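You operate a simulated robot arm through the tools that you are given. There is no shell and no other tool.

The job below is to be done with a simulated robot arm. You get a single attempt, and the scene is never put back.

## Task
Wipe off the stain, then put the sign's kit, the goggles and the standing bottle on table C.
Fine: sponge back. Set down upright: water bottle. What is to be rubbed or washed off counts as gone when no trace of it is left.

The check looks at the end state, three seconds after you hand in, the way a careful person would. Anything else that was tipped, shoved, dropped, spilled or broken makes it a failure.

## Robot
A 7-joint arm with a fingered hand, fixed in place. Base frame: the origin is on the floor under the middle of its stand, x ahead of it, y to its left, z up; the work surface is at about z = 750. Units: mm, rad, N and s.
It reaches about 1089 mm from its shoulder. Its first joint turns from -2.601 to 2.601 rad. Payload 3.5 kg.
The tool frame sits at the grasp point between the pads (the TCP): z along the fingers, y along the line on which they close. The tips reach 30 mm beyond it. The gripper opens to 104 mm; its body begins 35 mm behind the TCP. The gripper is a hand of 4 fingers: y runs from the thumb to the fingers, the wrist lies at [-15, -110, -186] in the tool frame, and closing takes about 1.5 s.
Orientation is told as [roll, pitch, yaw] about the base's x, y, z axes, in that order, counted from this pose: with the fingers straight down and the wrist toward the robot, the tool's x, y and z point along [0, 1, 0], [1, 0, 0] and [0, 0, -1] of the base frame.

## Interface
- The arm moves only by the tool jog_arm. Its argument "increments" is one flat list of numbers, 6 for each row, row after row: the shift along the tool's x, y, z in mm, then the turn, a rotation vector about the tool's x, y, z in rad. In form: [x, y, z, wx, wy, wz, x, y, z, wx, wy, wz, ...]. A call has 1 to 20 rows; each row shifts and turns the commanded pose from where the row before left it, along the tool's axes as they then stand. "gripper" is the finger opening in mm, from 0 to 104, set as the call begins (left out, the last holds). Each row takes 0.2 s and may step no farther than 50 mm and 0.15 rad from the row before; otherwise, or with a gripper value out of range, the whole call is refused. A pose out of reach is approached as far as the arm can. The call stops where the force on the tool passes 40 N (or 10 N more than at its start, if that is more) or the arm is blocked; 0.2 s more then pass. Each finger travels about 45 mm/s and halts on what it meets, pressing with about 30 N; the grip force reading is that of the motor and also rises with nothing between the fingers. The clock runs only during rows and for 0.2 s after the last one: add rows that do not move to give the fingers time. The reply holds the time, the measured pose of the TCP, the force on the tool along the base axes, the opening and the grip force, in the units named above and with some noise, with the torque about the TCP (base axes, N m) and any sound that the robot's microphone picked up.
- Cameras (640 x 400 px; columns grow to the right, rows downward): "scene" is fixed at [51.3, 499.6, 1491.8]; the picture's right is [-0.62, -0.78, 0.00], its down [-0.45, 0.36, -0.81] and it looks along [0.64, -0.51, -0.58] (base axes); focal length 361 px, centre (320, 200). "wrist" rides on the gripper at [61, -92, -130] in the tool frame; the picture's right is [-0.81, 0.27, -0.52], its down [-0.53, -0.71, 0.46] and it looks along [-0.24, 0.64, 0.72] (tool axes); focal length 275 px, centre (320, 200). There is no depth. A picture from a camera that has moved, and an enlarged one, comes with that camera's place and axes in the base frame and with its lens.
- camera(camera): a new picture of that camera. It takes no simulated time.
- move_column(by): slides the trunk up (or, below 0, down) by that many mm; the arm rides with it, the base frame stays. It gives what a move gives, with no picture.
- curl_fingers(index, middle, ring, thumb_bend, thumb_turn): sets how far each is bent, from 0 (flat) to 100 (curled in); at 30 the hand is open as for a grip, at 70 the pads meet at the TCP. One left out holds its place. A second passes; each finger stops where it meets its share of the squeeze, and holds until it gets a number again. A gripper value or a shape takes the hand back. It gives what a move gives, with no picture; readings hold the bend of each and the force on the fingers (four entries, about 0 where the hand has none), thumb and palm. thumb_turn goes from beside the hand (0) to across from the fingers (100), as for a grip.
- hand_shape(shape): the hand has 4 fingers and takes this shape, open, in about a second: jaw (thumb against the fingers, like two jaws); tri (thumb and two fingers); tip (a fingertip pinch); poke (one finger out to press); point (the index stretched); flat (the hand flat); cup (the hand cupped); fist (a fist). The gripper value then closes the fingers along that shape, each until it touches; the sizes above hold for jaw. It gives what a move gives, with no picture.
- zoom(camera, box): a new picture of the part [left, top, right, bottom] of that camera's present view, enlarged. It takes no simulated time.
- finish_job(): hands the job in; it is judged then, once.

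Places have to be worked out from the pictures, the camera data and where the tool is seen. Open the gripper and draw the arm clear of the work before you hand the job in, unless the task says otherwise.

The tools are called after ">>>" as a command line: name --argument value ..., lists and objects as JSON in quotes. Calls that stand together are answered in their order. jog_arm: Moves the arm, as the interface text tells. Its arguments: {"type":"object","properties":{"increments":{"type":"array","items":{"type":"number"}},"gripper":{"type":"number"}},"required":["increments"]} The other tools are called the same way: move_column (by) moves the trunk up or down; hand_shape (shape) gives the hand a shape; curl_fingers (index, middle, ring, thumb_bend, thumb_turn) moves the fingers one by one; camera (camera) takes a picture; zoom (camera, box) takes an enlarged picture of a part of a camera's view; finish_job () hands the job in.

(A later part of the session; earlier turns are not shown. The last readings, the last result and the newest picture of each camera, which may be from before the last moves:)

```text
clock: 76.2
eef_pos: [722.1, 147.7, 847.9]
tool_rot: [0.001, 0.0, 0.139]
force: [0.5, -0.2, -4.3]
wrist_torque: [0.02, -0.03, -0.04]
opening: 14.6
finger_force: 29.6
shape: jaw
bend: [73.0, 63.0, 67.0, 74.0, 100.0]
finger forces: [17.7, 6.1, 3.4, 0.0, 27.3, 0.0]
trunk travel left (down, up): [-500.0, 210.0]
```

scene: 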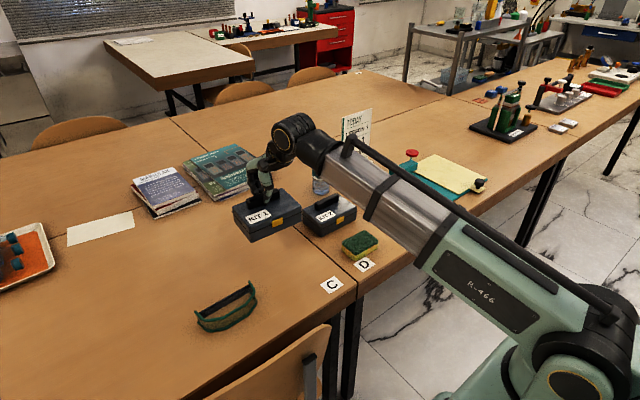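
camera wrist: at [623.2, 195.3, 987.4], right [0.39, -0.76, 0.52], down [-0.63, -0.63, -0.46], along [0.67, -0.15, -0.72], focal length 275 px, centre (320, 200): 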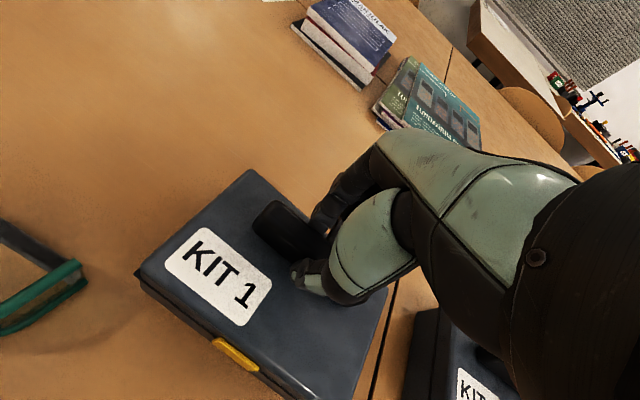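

Still hanging freely; I go on down in 1.5–2 mm steps.

>>> jog_arm --increments '[0, 0, 2, 0, 0, 0, 0, 0, 2, 0, 0, 0, 0, 0, 1, 0, 0, 0]'

>>> zoom --camera "scene" --box '[210, 190, 310, 290]'

```text
clock: 77.0
eef_pos: [722.1, 146.0, 845.0]
tool_rot: [-0.001, 0.0, 0.138]
force: [0.1, 0.3, -3.8]
wrist_torque: [0.02, -0.09, -0.02]
opening: 14.4
finger_force: 29.9
shape: jaw
bend: [73.0, 63.0, 67.0, 74.0, 100.0]
finger forces: [17.8, 5.9, 3.4, 0.0, 27.2, 0.0]
trunk travel left (down, up): [-500.0, 210.0]
```

```text
4.00 times, centred on (260, 240) of scene
camera zoom: at [51.3, 499.6, 1491.8], right [-0.62, -0.78, 0.0], down [-0.45, 0.36, -0.81], along [0.64, -0.51, -0.58], focal length 1442 px, centre (560, 40)
```

zoom: 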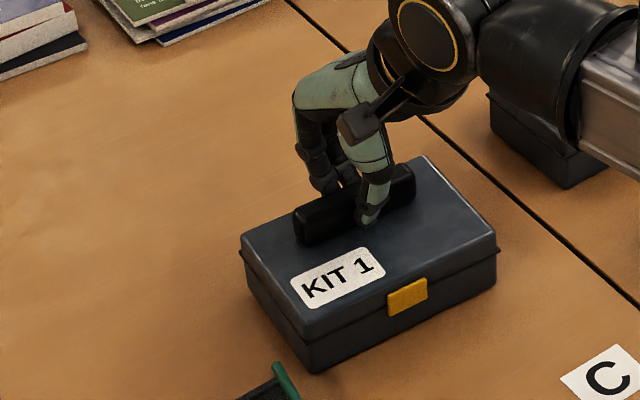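

Nearly down. A few more 1 mm steps.

>>> jog_arm --increments '[0, 0, 1, 0, 0, 0, 0, 0, 1, 0, 0, 0, 0, 0, 1, 0, 0, 0, 0, 0, 0, 0, 0, 0]'

```text
clock: 78.0
eef_pos: [721.6, 147.8, 840.8]
tool_rot: [0.002, 0.001, 0.141]
force: [0.9, -0.8, -1.6]
wrist_torque: [0.02, 0.03, -0.02]
opening: 14.2
finger_force: 29.5
shape: jaw
bend: [73.0, 63.0, 67.0, 74.0, 100.0]
finger forces: [18.4, 6.6, 3.6, 0.0, 27.5, 0.0]
trunk travel left (down, up): [-500.0, 210.0]
```

The table is starting to carry the kit (-1.6 N). Another couple of small steps to seat it flat.

>>> jog_arm --increments '[0, 0, 1, 0, 0, 0, 0, 0, 1, 0, 0, 0, 0, 0, 0, 0, 0, 0]'

>>> zoom --camera "scene" --box '[210, 190, 310, 290]'

```text
clock: 78.8
eef_pos: [722.1, 146.8, 840.4]
tool_rot: [0.002, -0.004, 0.14]
force: [3.4, -0.5, 15.3]
wrist_torque: [-0.02, -0.12, 0.07]
opening: 15.6
finger_force: 29.8
shape: jaw
bend: [73.0, 63.0, 67.0, 75.0, 100.0]
finger forces: [20.3, 8.5, 4.9, 0.1, 29.5, 0.0]
trunk travel left (down, up): [-500.0, 210.0]
```

```text
4.00 times, centred on (260, 240) of scene
camera zoom: at [51.3, 499.6, 1491.8], right [-0.62, -0.78, 0.0], down [-0.45, 0.36, -0.81], along [0.64, -0.51, -0.58], focal length 1442 px, centre (560, 40)
```

zoom: 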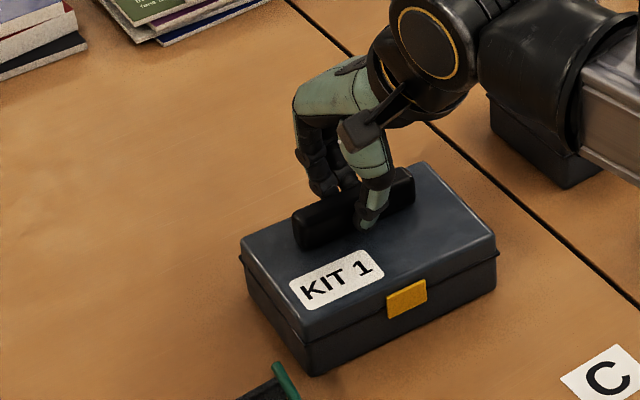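

It is seated (15 N). I ease off slightly and open the fingers.

>>> jog_arm --increments '[0, 0, -0.8, 0, 0, 0, 0, 0, 0, 0, 0, 0]'

>>> jog_arm --increments '[0, 0, 0, 0, 0, 0, 0, 0, 0, 0, 0, 0, 0, 0, 0, 0, 0, 0, 0, 0, 0, 0, 0, 0, 0, 0, 0, 0, 0, 0, 0, 0, 0, 0, 0, 0, 0, 0, 0, 0, 0, 0, 0, 0, 0, 0, 0, 0, 0, 0, 0, 0, 0, 0]' --gripper 104

>>> zoom --camera "scene" --box '[210, 190, 310, 290]'

```text
clock: 79.4
eef_pos: [720.9, 147.7, 839.5]
tool_rot: [0.001, -0.001, 0.139]
force: [4.1, 1.9, 10.7]
wrist_torque: [0.01, -0.12, 0.09]
opening: 15.4
finger_force: 30.0
shape: jaw
bend: [73.0, 63.0, 67.0, 75.0, 100.0]
finger forces: [20.1, 8.4, 4.8, 0.0, 28.6, 0.0]
trunk travel left (down, up): [-500.0, 210.0]
```

```text
clock: 81.4
eef_pos: [721.9, 148.4, 839.9]
tool_rot: [0.0, 0.0, 0.141]
force: [0.5, -0.3, -0.6]
wrist_torque: [-0.02, -0.02, 0.0]
opening: 103.8
finger_force: 0.0
shape: jaw
bend: [30.0, 30.0, 30.0, 30.0, 98.0]
finger forces: [0.0, 0.0, 0.0, 0.0, 0.0, 0.0]
trunk travel left (down, up): [-500.0, 210.0]
```

```text
4.00 times, centred on (260, 240) of scene
camera zoom: at [51.3, 499.6, 1491.8], right [-0.62, -0.78, 0.0], down [-0.45, 0.36, -0.81], along [0.64, -0.51, -0.58], focal length 1442 px, centre (560, 40)
```

zoom: 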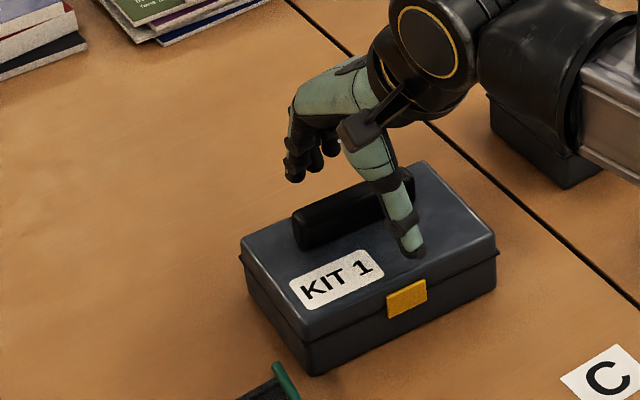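

Kit 1 stands flat on table C and the hand is free. I rise, undo the hand's turn and travel high back to look at the bottle.

>>> jog_arm --increments '[0, 0, -20, 0, 0, 0, 0, 0, -40, 0, 0, 0, 0, 0, -40, 0, 0, 0, 0, 0, -40, 0, 0, 0, 0, 0, -40, 0, 0, 0, 0, 0, 0, 0, 0, 0.07, 0, 0, 0, 0, 0, 0.07, -45, -3, 0, 0, 0, 0, -45, -3, 0, 0, 0, 0, -45, -3, 0, 0, 0, 0, -45, -3, 0, 0, 0, 0, -45, -3, 0, 0, 0, 0, -45, -3, 0, 0, 0, 0, -45, -3, 0, 0, 0, 0, -45, -3, 0, 0, 0, 0, -45, -3, 0, 0, 0, 0, -45, -3, 0, 0, 0, 0, 0, 0, 0, 0, 0, 0]'

>>> camera --camera "wrist"

>>> camera --camera "scene"

>>> zoom --camera "scene" --box '[295, 135, 345, 205]'

```text
clock: 85.2
eef_pos: [693.2, -303.7, 1021.6]
tool_rot: [-0.002, 0.0, -0.001]
force: [0.0, 0.0, -0.5]
wrist_torque: [0.0, -0.02, 0.01]
opening: 103.7
finger_force: 0.2
shape: jaw
bend: [30.0, 30.0, 30.0, 30.0, 98.0]
finger forces: [0.0, 0.0, 0.0, 0.0, 0.0, 0.0]
trunk travel left (down, up): [-500.0, 210.0]
```

```text
taken
camera wrist: at [601.0, -240.5, 1151.4], right [0.27, -0.81, 0.52], down [-0.71, -0.53, -0.46], along [0.64, -0.24, -0.72], focal length 275 px, centre (320, 200)
```

wrist: 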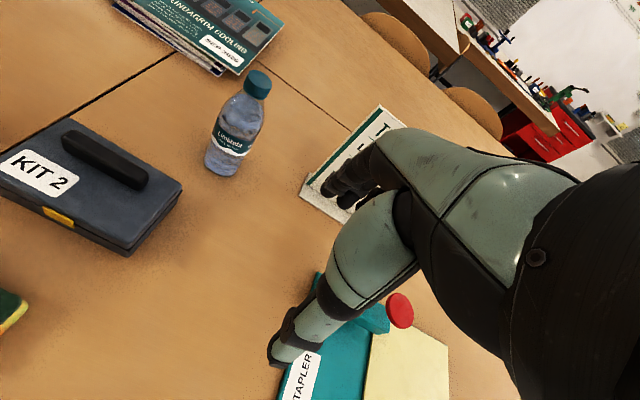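

```text
taken
```

scene: 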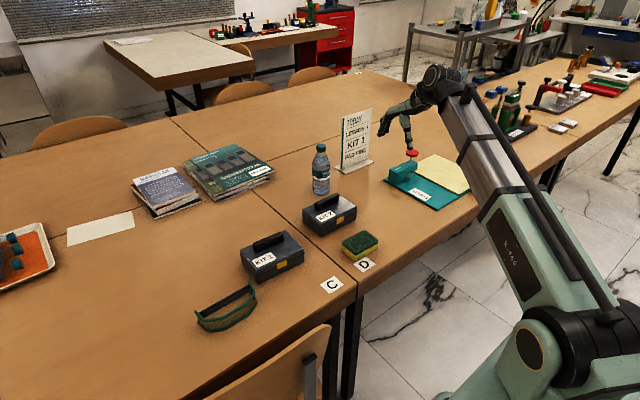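

```text
5.71 times, centred on (320, 170) of scene
camera zoom: at [51.3, 499.6, 1491.8], right [-0.62, -0.78, 0.0], down [-0.45, 0.36, -0.81], along [0.64, -0.51, -0.58], focal length 2061 px, centre (320, 371)
```

zoom: 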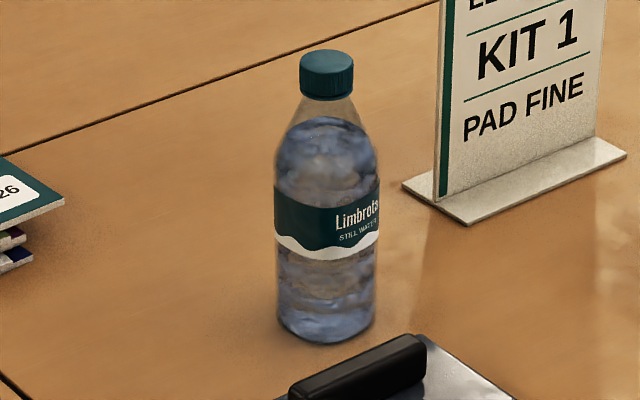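

Kit 1 and goggles sit well on C. I zoom the wrist view on the bottle to fix its place precisely.

>>> zoom --camera "wrist" --box '[190, 60, 290, 190]'

```text
3.08 times, centred on (240, 125) of wrist
camera zoom: at [601.0, -240.5, 1151.4], right [0.27, -0.81, 0.52], down [-0.71, -0.53, -0.46], along [0.64, -0.24, -0.72], focal length 847 px, centre (566, 431)
```

zoom: 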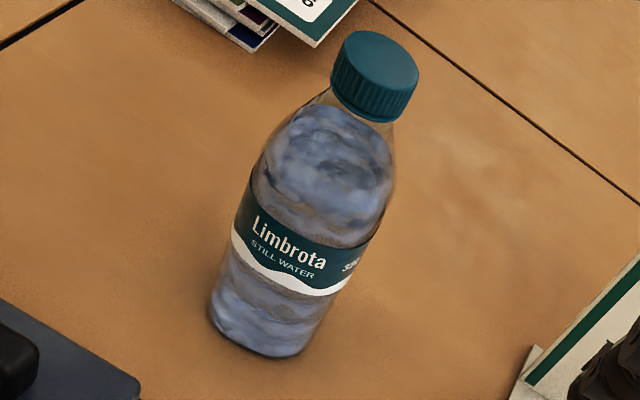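

The bottle stands at about (914, -187), body Ø66, cap Ø33 with its top at z≈931. I plan to lift it by the cap from above, so I first inspect how the fingers are arranged.

>>> zoom --camera "scene" --box '[365, 60, 445, 160]'

>>> zoom --camera "wrist" --box '[240, 120, 460, 380]'

```text
4.00 times, centred on (405, 110) of scene
camera zoom: at [51.3, 499.6, 1491.8], right [-0.62, -0.78, 0.0], down [-0.45, 0.36, -0.81], along [0.64, -0.51, -0.58], focal length 1442 px, centre (-20, 560)
```

zoom: 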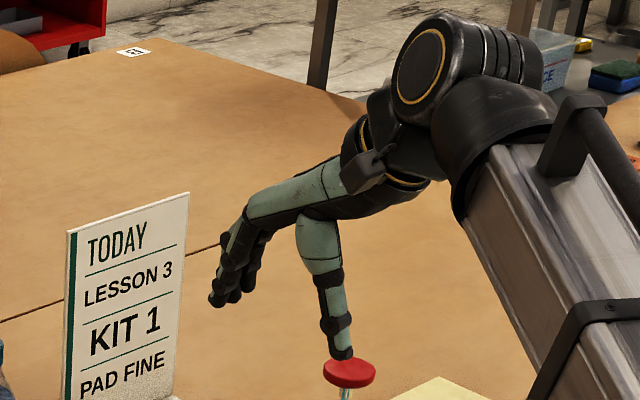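

```text
1.54 times, centred on (350, 250) of wrist
camera zoom: at [601.0, -240.5, 1151.4], right [0.27, -0.81, 0.52], down [-0.71, -0.53, -0.46], along [0.64, -0.24, -0.72], focal length 424 px, centre (274, 123)
```

zoom: 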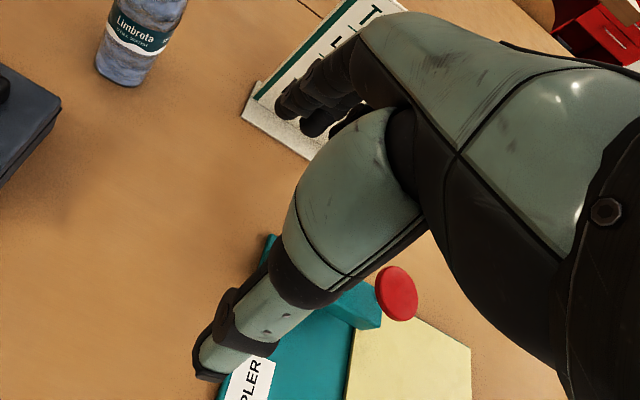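

The hand has three slim fingers and a strong thumb. I try the "tri" shape here in free air, since a three-point grip suits a round cap, and look at its geometry.

>>> hand_shape --shape "tri"

>>> zoom --camera "scene" --box '[365, 60, 445, 160]'

>>> zoom --camera "wrist" --box '[240, 120, 460, 380]'

```text
clock: 86.1
eef_pos: [692.2, -302.8, 1021.1]
tool_rot: [0.0, 0.0, 0.0]
force: [0.0, 0.2, -0.3]
wrist_torque: [0.0, -0.01, 0.03]
opening: 103.7
finger_force: 0.2
shape: tri
bend: [30.0, 30.0, 99.0, 30.0, 98.0]
finger forces: [0.0, 0.0, 0.0, 0.0, 0.0, 0.1]
trunk travel left (down, up): [-500.0, 210.0]
```

```text
4.00 times, centred on (405, 110) of scene
camera zoom: at [51.3, 499.6, 1491.8], right [-0.62, -0.78, 0.0], down [-0.45, 0.36, -0.81], along [0.64, -0.51, -0.58], focal length 1442 px, centre (-20, 560)
```

zoom: 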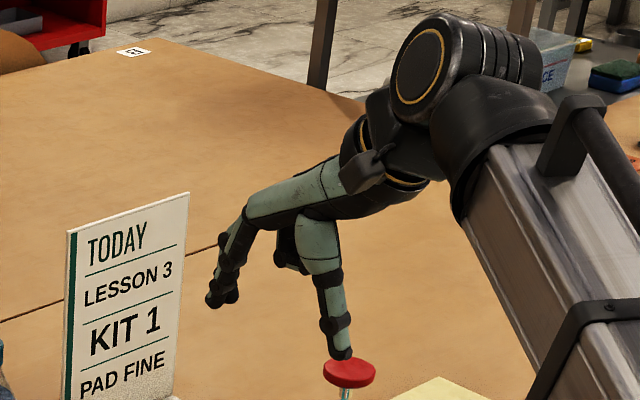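

```text
1.54 times, centred on (350, 250) of wrist
camera zoom: at [601.2, -239.9, 1151.5], right [0.27, -0.81, 0.52], down [-0.71, -0.53, -0.46], along [0.64, -0.24, -0.72], focal length 424 px, centre (274, 123)
```

zoom: 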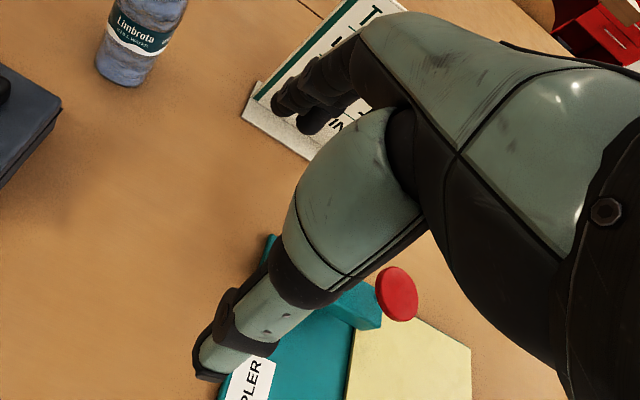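

In "tri" the ring finger folds away and index, middle and thumb remain. I close it to cap width in the air to see where they meet.

>>> jog_arm --increments '[0, 0, 0, 0, 0, 0, 0, 0, 0, 0, 0, 0, 0, 0, 0, 0, 0, 0, 0, 0, 0, 0, 0, 0, 0, 0, 0, 0, 0, 0, 0, 0, 0, 0, 0, 0, 0, 0, 0, 0, 0, 0]' --gripper 33

>>> zoom --camera "scene" --box '[365, 80, 445, 160]'

>>> zoom --camera "wrist" --box '[240, 120, 400, 300]'

```text
clock: 87.7
eef_pos: [692.2, -303.0, 1020.8]
tool_rot: [0.001, -0.002, 0.002]
force: [0.3, -0.1, 0.7]
wrist_torque: [0.0, -0.02, 0.02]
opening: 33.5
finger_force: 0.0
shape: tri
bend: [74.0, 53.0, 99.0, 73.0, 100.0]
finger forces: [0.0, 0.1, 0.0, 0.0, 0.0, 0.1]
trunk travel left (down, up): [-500.0, 210.0]
```

```text
5.00 times, centred on (405, 120) of scene
camera zoom: at [51.3, 499.6, 1491.8], right [-0.62, -0.78, 0.0], down [-0.45, 0.36, -0.81], along [0.64, -0.51, -0.58], focal length 1803 px, centre (-105, 600)
```

zoom: 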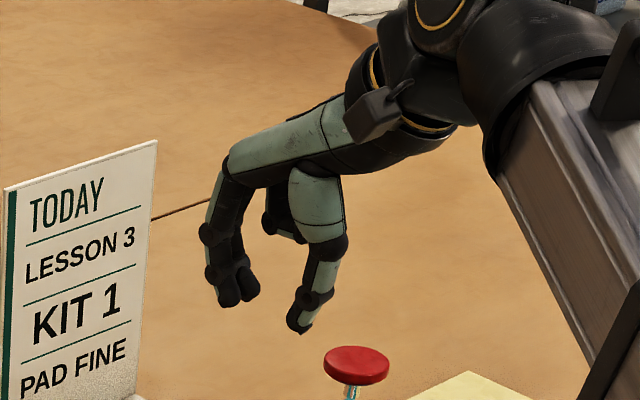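

```text
2.22 times, centred on (320, 210) of wrist
camera zoom: at [601.2, -239.9, 1151.5], right [0.27, -0.81, 0.52], down [-0.71, -0.53, -0.46], along [0.64, -0.24, -0.72], focal length 612 px, centre (320, 178)
```

zoom: 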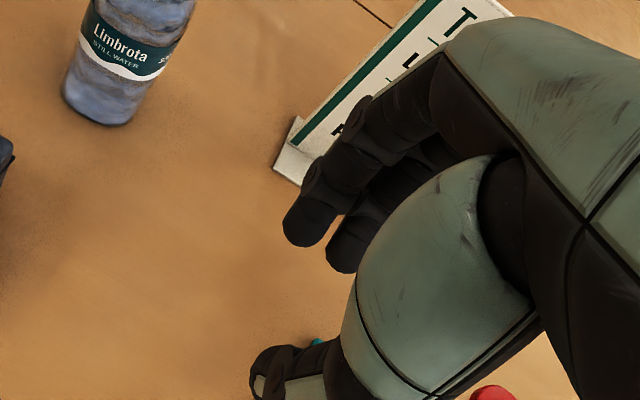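

In "tri", index and middle oppose the thumb with their common centre about 4 mm toward -y of the TCP, which is ideal for the cap. I reopen and move above the bottle, staying higher than its cap.

>>> jog_arm --increments '[0, 0, -20, 0, 0, 0, 20, 37, 0, 0, 0, 0, 20, 37, 0, 0, 0, 0, 20, 37, 0, 0, 0, 0, 20, 37, 0, 0, 0, 0, 20, 37, 0, 0, 0, 0, 18, 36, 0, 0, 0, 0, 0, 0, 0, 0, 0, 0, 0, 0, 0, 0, 0, 0]' --gripper 104

>>> camera --camera "wrist"

>>> zoom --camera "scene" --box '[270, 80, 390, 200]'

```text
clock: 89.7
eef_pos: [912.7, -181.4, 1040.6]
tool_rot: [0.0, 0.001, 0.0]
force: [-0.8, 0.3, 0.0]
wrist_torque: [0.0, 0.02, -0.01]
opening: 103.9
finger_force: 0.0
shape: tri
bend: [30.0, 30.0, 99.0, 30.0, 98.0]
finger forces: [0.0, 0.1, 0.0, 0.0, 0.1, 0.1]
trunk travel left (down, up): [-500.0, 210.0]
```

```text
taken
camera wrist: at [821.3, -119.9, 1170.8], right [0.27, -0.81, 0.52], down [-0.71, -0.53, -0.46], along [0.64, -0.24, -0.72], focal length 275 px, centre (320, 200)
```

wrist: 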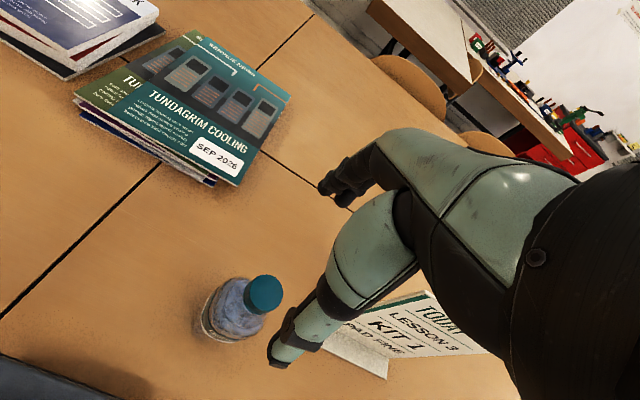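

```text
3.33 times, centred on (330, 140) of scene
camera zoom: at [51.3, 499.6, 1491.8], right [-0.62, -0.78, 0.0], down [-0.45, 0.36, -0.81], along [0.64, -0.51, -0.58], focal length 1202 px, centre (287, 400)
```

zoom: 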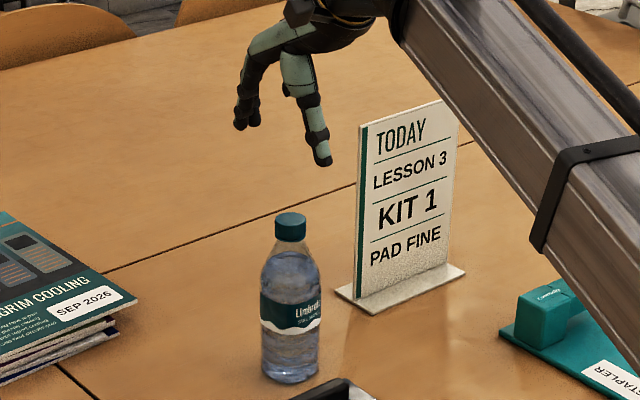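

I zoom on the cap in the wrist view to refine its position.

>>> zoom --camera "wrist" --box '[180, 250, 320, 370]'

>>> zoom --camera "scene" --box '[295, 95, 345, 200]'

```text
3.33 times, centred on (250, 310) of wrist
camera zoom: at [821.3, -119.9, 1170.8], right [0.27, -0.81, 0.52], down [-0.71, -0.53, -0.46], along [0.64, -0.24, -0.72], focal length 918 px, centre (553, -167)
```

zoom: 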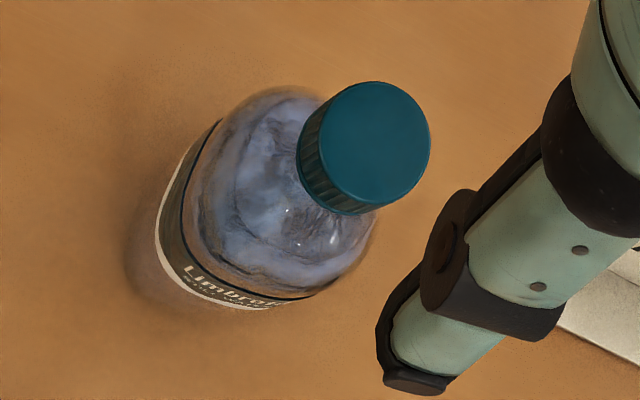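

```text
3.81 times, centred on (320, 148) of scene
camera zoom: at [51.3, 499.6, 1491.8], right [-0.62, -0.78, 0.0], down [-0.45, 0.36, -0.81], along [0.64, -0.51, -0.58], focal length 1374 px, centre (320, 400)
```

zoom: 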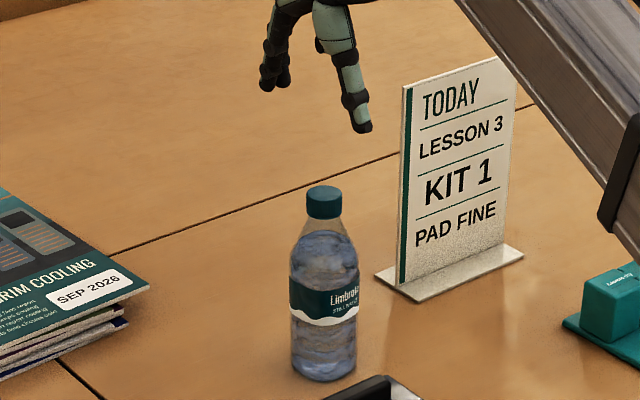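

Three views agree: cap centre (908, -185), top at z≈935. I shift 5 mm back and descend in stages around the cap.

>>> jog_arm --increments '[0, -5, 0, 0, 0, 0, 0, 0, 35, 0, 0, 0, 0, 0, 30, 0, 0, 0, 0, 0, 15, 0, 0, 0, 0, 0, 0, 0, 0, 0]'

>>> camera --camera "wrist"

>>> zoom --camera "scene" --box '[290, 100, 360, 200]'

```text
clock: 90.9
eef_pos: [910.0, -183.9, 961.4]
tool_rot: [0.0, 0.001, 0.001]
force: [0.3, -0.4, -0.2]
wrist_torque: [-0.02, -0.01, -0.02]
opening: 103.6
finger_force: 0.0
shape: tri
bend: [30.0, 30.0, 99.0, 30.0, 98.0]
finger forces: [0.0, 0.1, 0.1, 0.1, 0.0, 0.1]
trunk travel left (down, up): [-500.0, 210.0]
```

```text
taken
camera wrist: at [817.9, -122.4, 1091.6], right [0.27, -0.81, 0.52], down [-0.71, -0.53, -0.46], along [0.64, -0.24, -0.72], focal length 275 px, centre (320, 200)
```

wrist: 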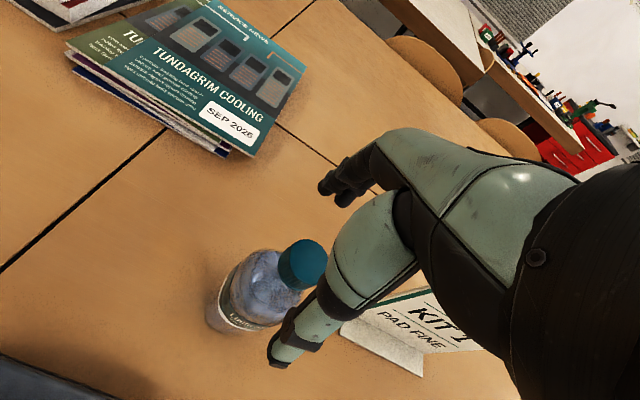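

```text
4.00 times, centred on (325, 150) of scene
camera zoom: at [51.3, 499.6, 1491.8], right [-0.62, -0.78, 0.0], down [-0.45, 0.36, -0.81], along [0.64, -0.51, -0.58], focal length 1442 px, centre (300, 400)
```

zoom: 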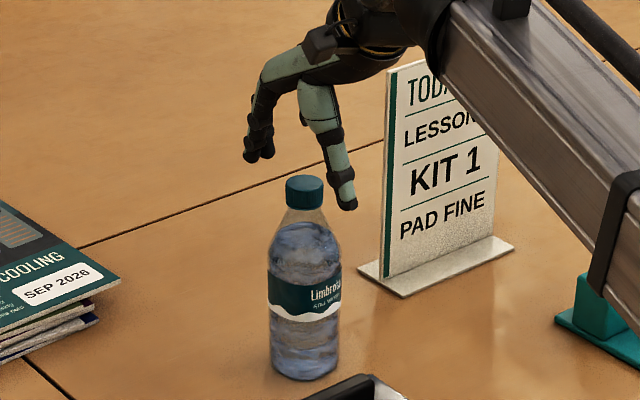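

The cap sits right between thumb and fingers. I lower the last 23 mm.

>>> jog_arm --increments '[0, -1, 12, 0, 0, 0, 0, 0, 11, 0, 0, 0, 0, 0, 0, 0, 0, 0]'

>>> camera --camera "wrist"

>>> zoom --camera "scene" --box '[290, 110, 360, 200]'

```text
clock: 91.7
eef_pos: [910.0, -185.1, 938.2]
tool_rot: [0.0, 0.0, 0.0]
force: [0.1, -0.2, -0.5]
wrist_torque: [-0.01, 0.02, -0.04]
opening: 103.5
finger_force: 0.1
shape: tri
bend: [30.0, 30.0, 99.0, 30.0, 98.0]
finger forces: [0.0, 0.0, 0.0, 0.0, 0.0, 0.0]
trunk travel left (down, up): [-500.0, 210.0]
```

```text
taken
camera wrist: at [817.0, -122.0, 1068.3], right [0.27, -0.81, 0.52], down [-0.71, -0.53, -0.46], along [0.64, -0.24, -0.72], focal length 275 px, centre (320, 200)
```

wrist: 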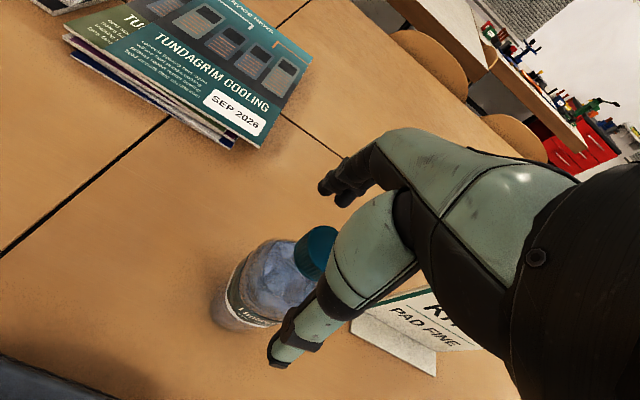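

```text
4.44 times, centred on (325, 155) of scene
camera zoom: at [51.3, 499.6, 1491.8], right [-0.62, -0.78, 0.0], down [-0.45, 0.36, -0.81], along [0.64, -0.51, -0.58], focal length 1603 px, centre (298, 400)
```

zoom: 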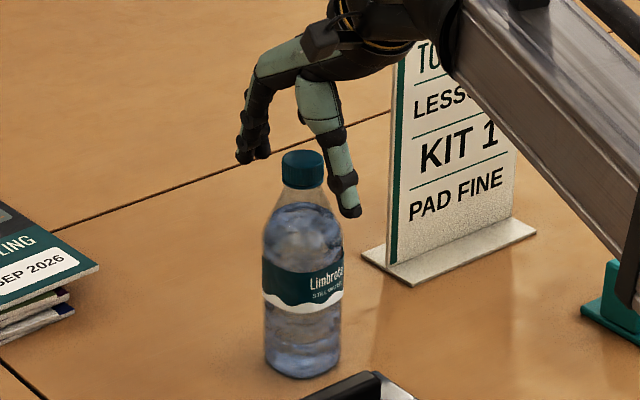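

Position is good with no contact. I close partway first, to see whether the cap is centred between thumb and fingers.

>>> jog_arm --increments '[0, 0, 0, 0, 0, 0, 0, 0, 0, 0, 0, 0, 0, 0, 0, 0, 0, 0, 0, 0, 0, 0, 0, 0, 0, 0, 0, 0, 0, 0]' --gripper 52

>>> zoom --camera "wrist" --box '[200, 130, 400, 370]'

>>> zoom --camera "scene" --box '[300, 120, 345, 165]'

```text
clock: 92.9
eef_pos: [908.7, -185.2, 937.0]
tool_rot: [-0.001, 0.001, 0.0]
force: [0.1, 0.2, 0.0]
wrist_torque: [0.03, 0.0, -0.01]
opening: 52.5
finger_force: 0.0
shape: tri
bend: [74.0, 44.0, 99.0, 69.0, 100.0]
finger forces: [0.1, 0.0, 0.0, 0.0, 0.0, 0.1]
trunk travel left (down, up): [-500.0, 210.0]
```

```text
1.67 times, centred on (300, 250) of wrist
camera zoom: at [816.9, -122.0, 1068.6], right [0.27, -0.81, 0.52], down [-0.71, -0.53, -0.46], along [0.64, -0.24, -0.72], focal length 459 px, centre (353, 117)
```

zoom: 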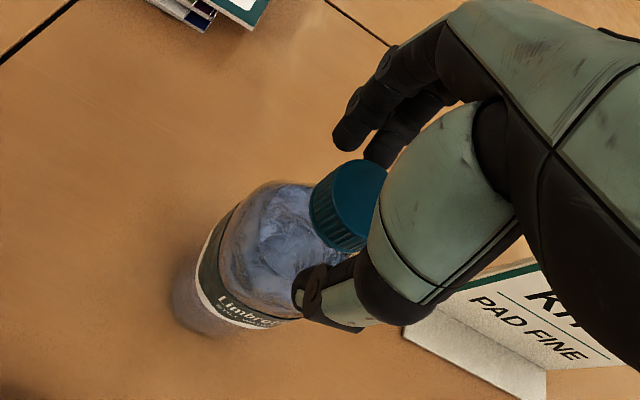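

```text
8.89 times, centred on (322, 142) of scene
camera zoom: at [51.3, 499.6, 1491.8], right [-0.62, -0.78, 0.0], down [-0.45, 0.36, -0.81], along [0.64, -0.51, -0.58], focal length 3206 px, centre (298, 711)
```

zoom: 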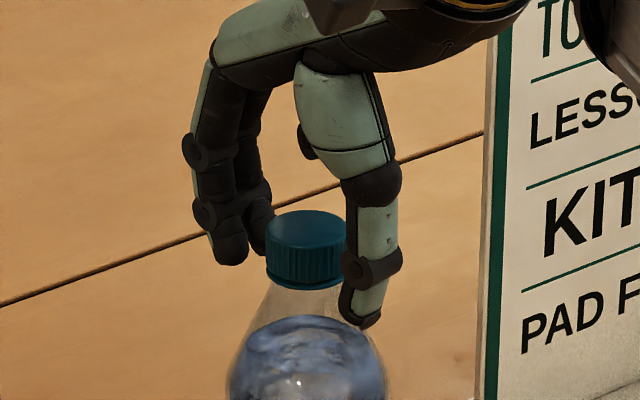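

The thumb is slightly nearer to the cap than the fingers are, so I shift 3 mm toward the robot and close a bit more.

>>> jog_arm --increments '[0, -3, 0, 0, 0, 0, 0, 0, 0, 0, 0, 0, 0, 0, 0, 0, 0, 0]'

>>> jog_arm --increments '[0, 0, 0, 0, 0, 0, 0, 0, 0, 0, 0, 0, 0, 0, 0, 0, 0, 0]' --gripper 43

>>> zoom --camera "wrist" --box '[200, 130, 400, 370]'

>>> zoom --camera "scene" --box '[300, 120, 345, 165]'

```text
clock: 93.7
eef_pos: [905.4, -185.0, 936.9]
tool_rot: [0.001, -0.002, 0.0]
force: [1.2, 0.4, -0.3]
wrist_torque: [0.02, -0.01, -0.02]
opening: 52.5
finger_force: 0.1
shape: tri
bend: [74.0, 44.0, 99.0, 69.0, 100.0]
finger forces: [0.1, 0.0, 0.1, 0.0, 0.0, 0.0]
trunk travel left (down, up): [-500.0, 210.0]
```

```text
clock: 94.5
eef_pos: [905.5, -183.5, 937.2]
tool_rot: [0.001, 0.0, -0.001]
force: [-0.3, 0.1, 0.3]
wrist_torque: [-0.03, 0.04, 0.01]
opening: 43.4
finger_force: 0.1
shape: tri
bend: [74.0, 48.0, 99.0, 72.0, 100.0]
finger forces: [0.0, 0.0, 0.1, 0.0, 0.1, 0.0]
trunk travel left (down, up): [-500.0, 210.0]
```

```text
1.67 times, centred on (300, 250) of wrist
camera zoom: at [814.0, -121.8, 1068.1], right [0.27, -0.81, 0.52], down [-0.71, -0.53, -0.46], along [0.64, -0.24, -0.72], focal length 459 px, centre (353, 117)
```

zoom: 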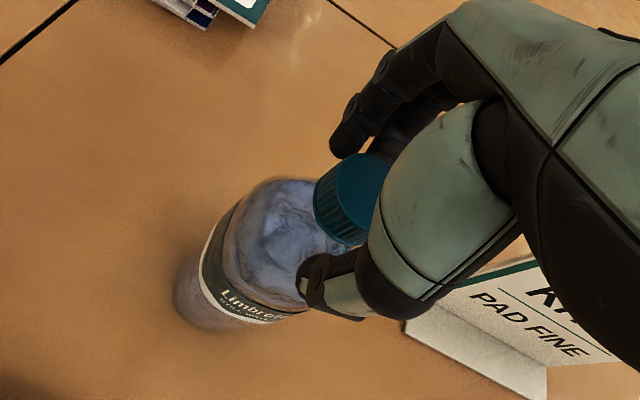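

```text
8.89 times, centred on (322, 142) of scene
camera zoom: at [51.3, 499.6, 1491.8], right [-0.62, -0.78, 0.0], down [-0.45, 0.36, -0.81], along [0.64, -0.51, -0.58], focal length 3206 px, centre (298, 711)
```

zoom: 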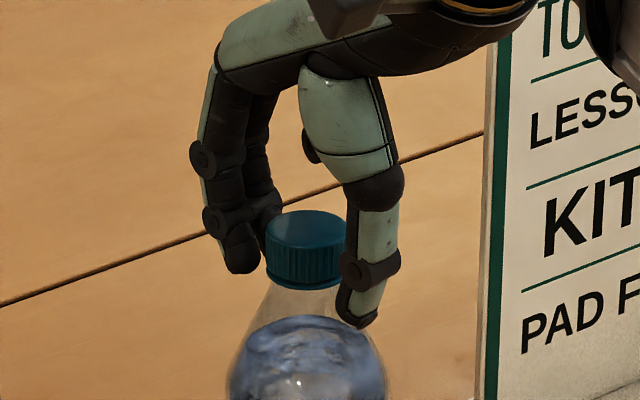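

The bottle has not moved and the cap is centred. I close fully onto the cap.

>>> jog_arm --increments '[0, 0, 0, 0, 0, 0, 0, 0, 0, 0, 0, 0, 0, 0, 0, 0, 0, 0, 0, 0, 0, 0, 0, 0, 0, 0, 0, 0, 0, 0, 0, 0, 0, 0, 0, 0]' --gripper 18

>>> zoom --camera "wrist" --box '[200, 130, 400, 370]'

>>> zoom --camera "scene" --box '[295, 120, 350, 200]'

```text
clock: 95.9
eef_pos: [905.7, -183.4, 937.2]
tool_rot: [0.0, -0.002, 0.0]
force: [1.0, 0.1, 0.3]
wrist_torque: [0.0, -0.15, 0.02]
opening: 22.0
finger_force: 30.0
shape: tri
bend: [73.0, 58.0, 100.0, 75.0, 100.0]
finger forces: [12.9, 13.9, 0.0, 0.0, 26.4, 0.0]
trunk travel left (down, up): [-500.0, 210.0]
```

```text
1.67 times, centred on (300, 250) of wrist
camera zoom: at [814.2, -121.9, 1068.0], right [0.27, -0.81, 0.52], down [-0.71, -0.53, -0.46], along [0.64, -0.24, -0.72], focal length 459 px, centre (353, 117)
```

zoom: 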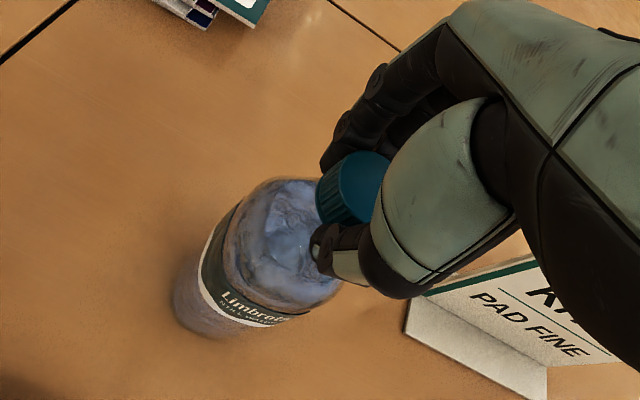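

```text
5.00 times, centred on (322, 160) of scene
camera zoom: at [51.3, 499.6, 1491.8], right [-0.62, -0.78, 0.0], down [-0.45, 0.36, -0.81], along [0.64, -0.51, -0.58], focal length 1803 px, centre (308, 400)
```

zoom: 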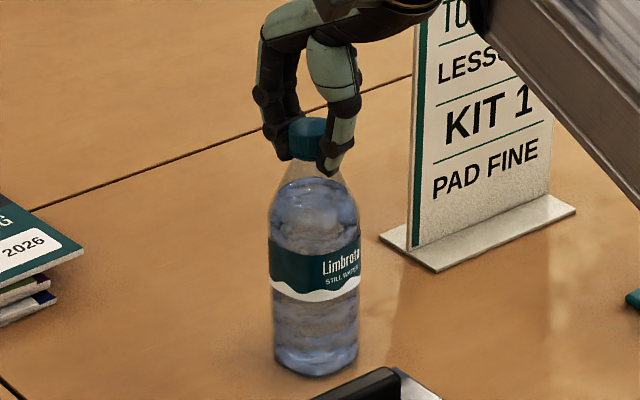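

A balanced three-point grip on the cap (13 + 14 N against 26 N). I lift slowly and check.

>>> jog_arm --increments '[0, 0, -3, 0, 0, 0, 0, 0, -6, 0, 0, 0, 0, 0, -10, 0, 0, 0, 0, 0, -12, 0, 0, 0, 0, 0, 0, 0, 0, 0]'

>>> zoom --camera "scene" --box '[285, 110, 365, 210]'

>>> zoom --camera "wrist" --box '[200, 130, 400, 370]'

```text
clock: 97.1
eef_pos: [905.6, -183.3, 968.1]
tool_rot: [0.002, 0.0, -0.001]
force: [-0.5, -0.5, -2.9]
wrist_torque: [0.0, -0.01, -0.02]
opening: 22.0
finger_force: 30.2
shape: tri
bend: [73.0, 58.0, 100.0, 75.0, 100.0]
finger forces: [13.7, 13.6, 0.0, 0.0, 27.0, 0.0]
trunk travel left (down, up): [-500.0, 210.0]
```

```text
4.00 times, centred on (325, 160) of scene
camera zoom: at [51.3, 499.6, 1491.8], right [-0.62, -0.78, 0.0], down [-0.45, 0.36, -0.81], along [0.64, -0.51, -0.58], focal length 1442 px, centre (300, 360)
```

zoom: 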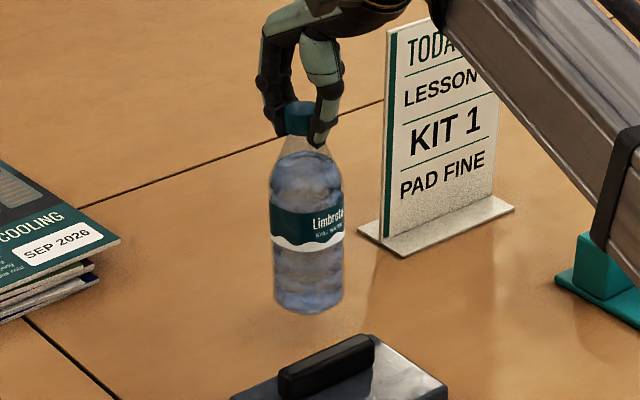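

```text
1.67 times, centred on (300, 250) of wrist
camera zoom: at [813.4, -121.4, 1098.9], right [0.27, -0.81, 0.52], down [-0.71, -0.53, -0.46], along [0.64, -0.24, -0.72], focal length 459 px, centre (353, 117)
```

zoom: 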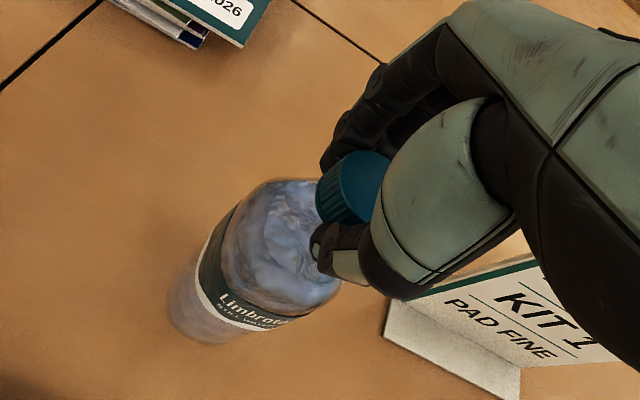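

The bottle hangs upright (about 3 N). I lift it higher, then carry it smoothly to about (820, 330) on table C.

>>> jog_arm --increments '[0, 0, -15, 0, 0, 0, 0, 0, -20, 0, 0, 0, 0, 0, -25, 0, 0, 0, 0, 0, -15, 0, 0, 0, 10, -5, 0, 0, 0, 0, 20, -5, 0, 0, 0, 0, 35, -5, 0, 0, 0, 0, 35, -5, 0, 0, 0, 0, 35, -5, 0, 0, 0, 0, 35, -5, 0, 0, 0, 0, 35, -5, 0, 0, 0, 0, 35, -5, 0, 0, 0, 0, 35, -5, 0, 0, 0, 0, 20, -5, 0, 0, 0, 0, 10, -5, 0, 0, 0, 0, 0, 0, 0, 0, 0, 0]'

>>> camera --camera "scene"

>>> camera --camera "wrist"

```text
clock: 100.5
eef_pos: [849.8, 121.7, 1042.2]
tool_rot: [-0.001, 0.0, 0.002]
force: [0.7, 0.0, -4.2]
wrist_torque: [0.01, 0.0, 0.01]
opening: 21.7
finger_force: 29.5
shape: tri
bend: [73.0, 58.0, 100.0, 75.0, 100.0]
finger forces: [13.6, 13.7, 0.1, 0.0, 27.0, 0.0]
trunk travel left (down, up): [-500.0, 210.0]
```

```text
taken
```

scene: 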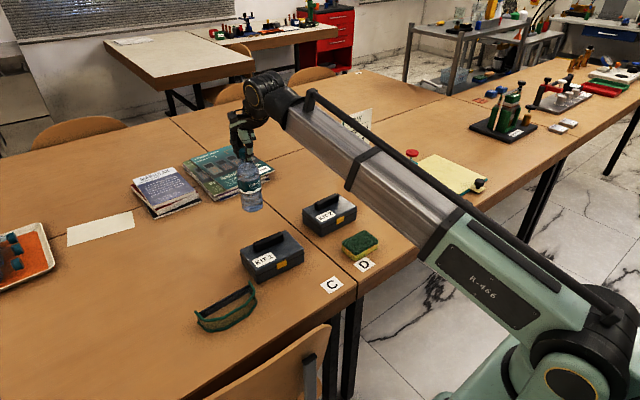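

```text
taken
camera wrist: at [758.9, 184.5, 1172.2], right [0.27, -0.81, 0.52], down [-0.71, -0.53, -0.45], along [0.64, -0.24, -0.72], focal length 275 px, centre (320, 200)
```

wrist: 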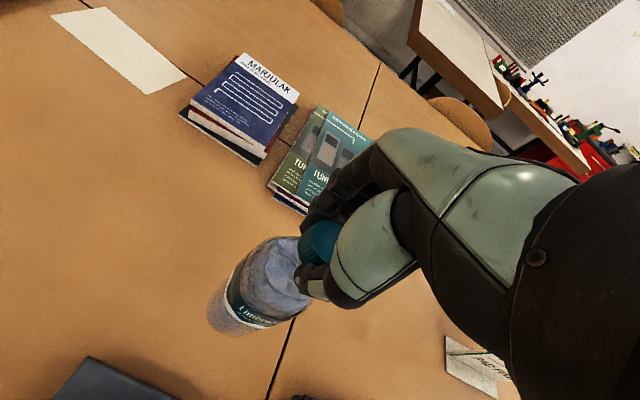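

The bottle is over table C, still upright. I continue to a more open spot to the left.

>>> jog_arm --increments '[15, -4, 0, 0, 0, 0, 30, -4, 0, 0, 0, 0, 35, -4, 0, 0, 0, 0, 35, -4, 0, 0, 0, 0, 35, -4, 0, 0, 0, 0, 30, -4, 0, 0, 0, 0, 18, -4, 0, 0, 0, 0, 10, -4, 0, 0, 0, 0, 0, 0, 0, 0, 0, 0, 0, 0, 25, 0, 0, 0, 0, 0, 30, 0, 0, 0, 0, 0, 20, 0, 0, 0, 0, 0, 0, 0, 0, 0]'

>>> camera --camera "scene"

>>> zoom --camera "scene" --box '[150, 130, 270, 270]'

>>> camera --camera "wrist"

```text
clock: 103.3
eef_pos: [818.3, 328.5, 967.5]
tool_rot: [0.001, 0.0, -0.001]
force: [1.1, 0.2, -3.5]
wrist_torque: [0.01, 0.0, -0.01]
opening: 21.9
finger_force: 29.4
shape: tri
bend: [73.0, 58.0, 100.0, 75.0, 100.0]
finger forces: [13.7, 13.9, 0.0, 0.0, 27.1, 0.1]
trunk travel left (down, up): [-500.0, 210.0]
```

```text
taken
```

scene: 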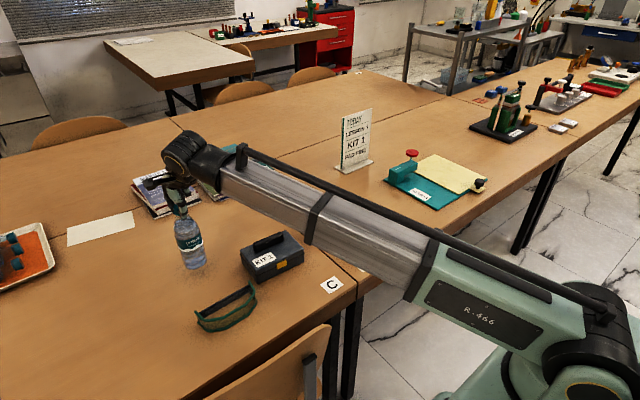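

```text
2.86 times, centred on (210, 200) of scene
camera zoom: at [51.3, 499.6, 1491.8], right [-0.62, -0.78, 0.0], down [-0.45, 0.36, -0.81], along [0.64, -0.51, -0.58], focal length 1030 px, centre (634, 200)
```

zoom: 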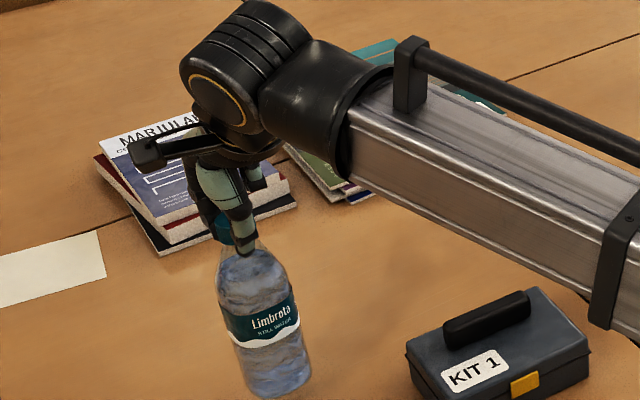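

```text
taken
camera wrist: at [727.2, 390.7, 1098.2], right [0.27, -0.81, 0.52], down [-0.71, -0.53, -0.46], along [0.64, -0.24, -0.72], focal length 275 px, centre (320, 200)
```

wrist: 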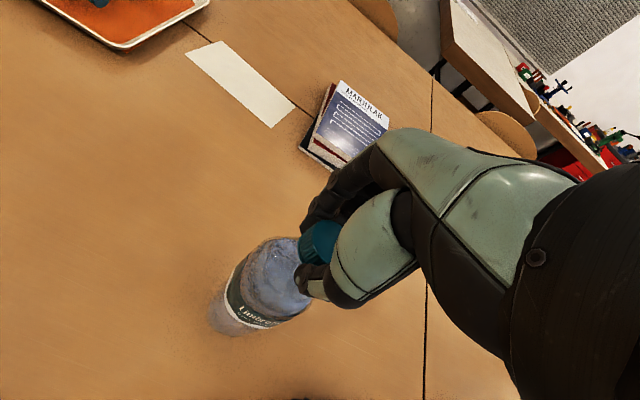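

The bottle hangs vertical about 30 mm above a clear spot. I lower it gently toward contact.

>>> jog_arm --increments '[0, 0, 12, 0, 0, 0, 0, 0, 8, 0, 0, 0, 0, 0, 5, 0, 0, 0, 0, 0, 2, 0, 0, 0, 0, 0, 0, 0, 0, 0]'

```text
clock: 104.5
eef_pos: [815.8, 328.1, 941.2]
tool_rot: [-0.001, 0.001, 0.0]
force: [-0.4, -0.2, -3.9]
wrist_torque: [0.0, -0.01, -0.04]
opening: 21.9
finger_force: 30.3
shape: tri
bend: [73.0, 58.0, 100.0, 75.0, 100.0]
finger forces: [13.6, 13.9, 0.1, 0.0, 27.0, 0.1]
trunk travel left (down, up): [-500.0, 210.0]
```

Still hanging (-3.9 N). I continue in 1 mm steps until the table carries it.

>>> jog_arm --increments '[0, 0, 1, 0, 0, 0, 0, 0, 1, 0, 0, 0, 0, 0, 0, 0, 0, 0]'

```text
clock: 105.3
eef_pos: [816.6, 329.2, 938.3]
tool_rot: [0.001, -0.001, 0.0]
force: [0.5, -0.8, -2.8]
wrist_torque: [-0.01, -0.02, -0.02]
opening: 21.9
finger_force: 29.5
shape: tri
bend: [73.0, 58.0, 100.0, 75.0, 100.0]
finger forces: [13.5, 13.9, 0.0, 0.0, 27.2, 0.0]
trunk travel left (down, up): [-500.0, 210.0]
```

Almost there; two more small steps.

>>> jog_arm --increments '[0, 0, 0.7, 0, 0, 0, 0, 0, 0.7, 0, 0, 0, 0, 0, 0, 0, 0, 0]'

>>> zoom --camera "scene" --box '[150, 170, 250, 290]'

```text
clock: 106.1
eef_pos: [815.8, 329.1, 937.4]
tool_rot: [0.001, 0.001, -0.001]
force: [-0.3, 0.0, -1.0]
wrist_torque: [-0.01, -0.06, 0.0]
opening: 22.1
finger_force: 30.2
shape: tri
bend: [73.0, 58.0, 100.0, 75.0, 100.0]
finger forces: [13.4, 14.3, 0.0, 0.0, 27.5, 0.0]
trunk travel left (down, up): [-500.0, 210.0]
```

```text
3.33 times, centred on (200, 230) of scene
camera zoom: at [51.3, 499.6, 1491.8], right [-0.62, -0.78, 0.0], down [-0.45, 0.36, -0.81], along [0.64, -0.51, -0.58], focal length 1202 px, centre (720, 100)
```

zoom: 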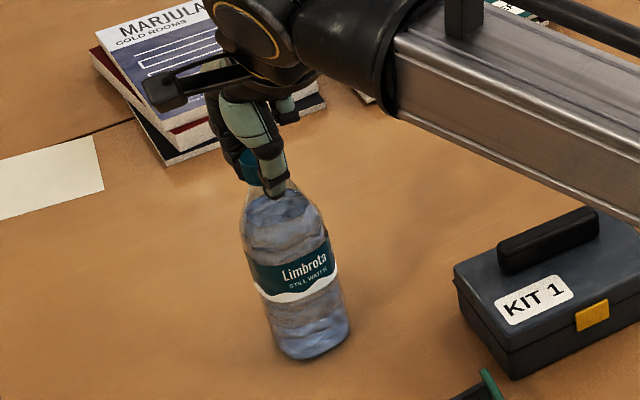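

The table is carrying most of the weight; one more half-millimetre to seat the base flat.

>>> jog_arm --increments '[0, 0, 0.6, 0, 0, 0, 0, 0, 0, 0, 0, 0]'

```text
clock: 106.7
eef_pos: [815.8, 327.7, 938.1]
tool_rot: [-0.002, 0.0, 0.0]
force: [-0.5, -0.4, 1.9]
wrist_torque: [-0.02, -0.06, -0.04]
opening: 22.0
finger_force: 29.8
shape: tri
bend: [73.0, 58.0, 100.0, 75.0, 100.0]
finger forces: [13.3, 14.6, 0.0, 0.1, 27.7, 0.1]
trunk travel left (down, up): [-500.0, 210.0]
```

Now +1.9 N: fully seated. I open the fingers a little first, then wider.

>>> jog_arm --increments '[0, 0, 0, 0, 0, 0, 0, 0, 0, 0, 0, 0, 0, 0, 0, 0, 0, 0, 0, 0, 0, 0, 0, 0]' --gripper 48

>>> zoom --camera "scene" --box '[150, 170, 250, 290]'

>>> camera --camera "wrist"

```text
clock: 107.7
eef_pos: [816.0, 328.5, 937.5]
tool_rot: [0.0, 0.0, 0.001]
force: [-0.1, 0.9, 0.6]
wrist_torque: [0.02, 0.03, -0.02]
opening: 47.9
finger_force: 0.0
shape: tri
bend: [74.0, 46.0, 99.0, 71.0, 100.0]
finger forces: [0.0, 0.0, 0.1, 0.0, 0.0, 0.0]
trunk travel left (down, up): [-500.0, 210.0]
```

```text
3.33 times, centred on (200, 230) of scene
camera zoom: at [51.3, 499.6, 1491.8], right [-0.62, -0.78, 0.0], down [-0.45, 0.36, -0.81], along [0.64, -0.51, -0.58], focal length 1202 px, centre (720, 100)
```

zoom: 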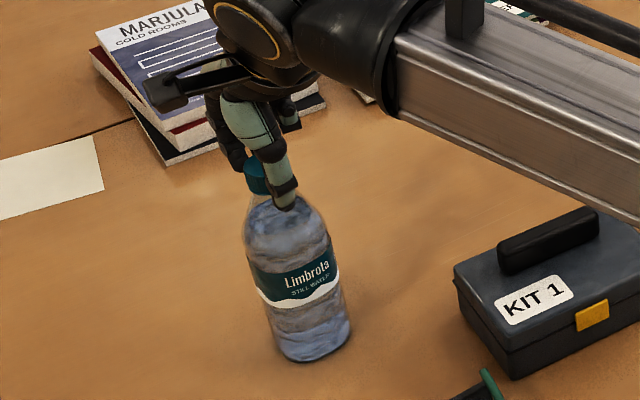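

```text
taken
camera wrist: at [724.6, 391.4, 1068.0], right [0.27, -0.81, 0.52], down [-0.71, -0.53, -0.46], along [0.64, -0.24, -0.72], focal length 275 px, centre (320, 200)
```

wrist: 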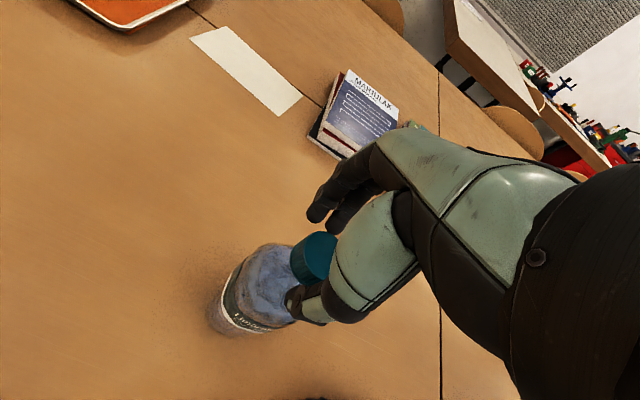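

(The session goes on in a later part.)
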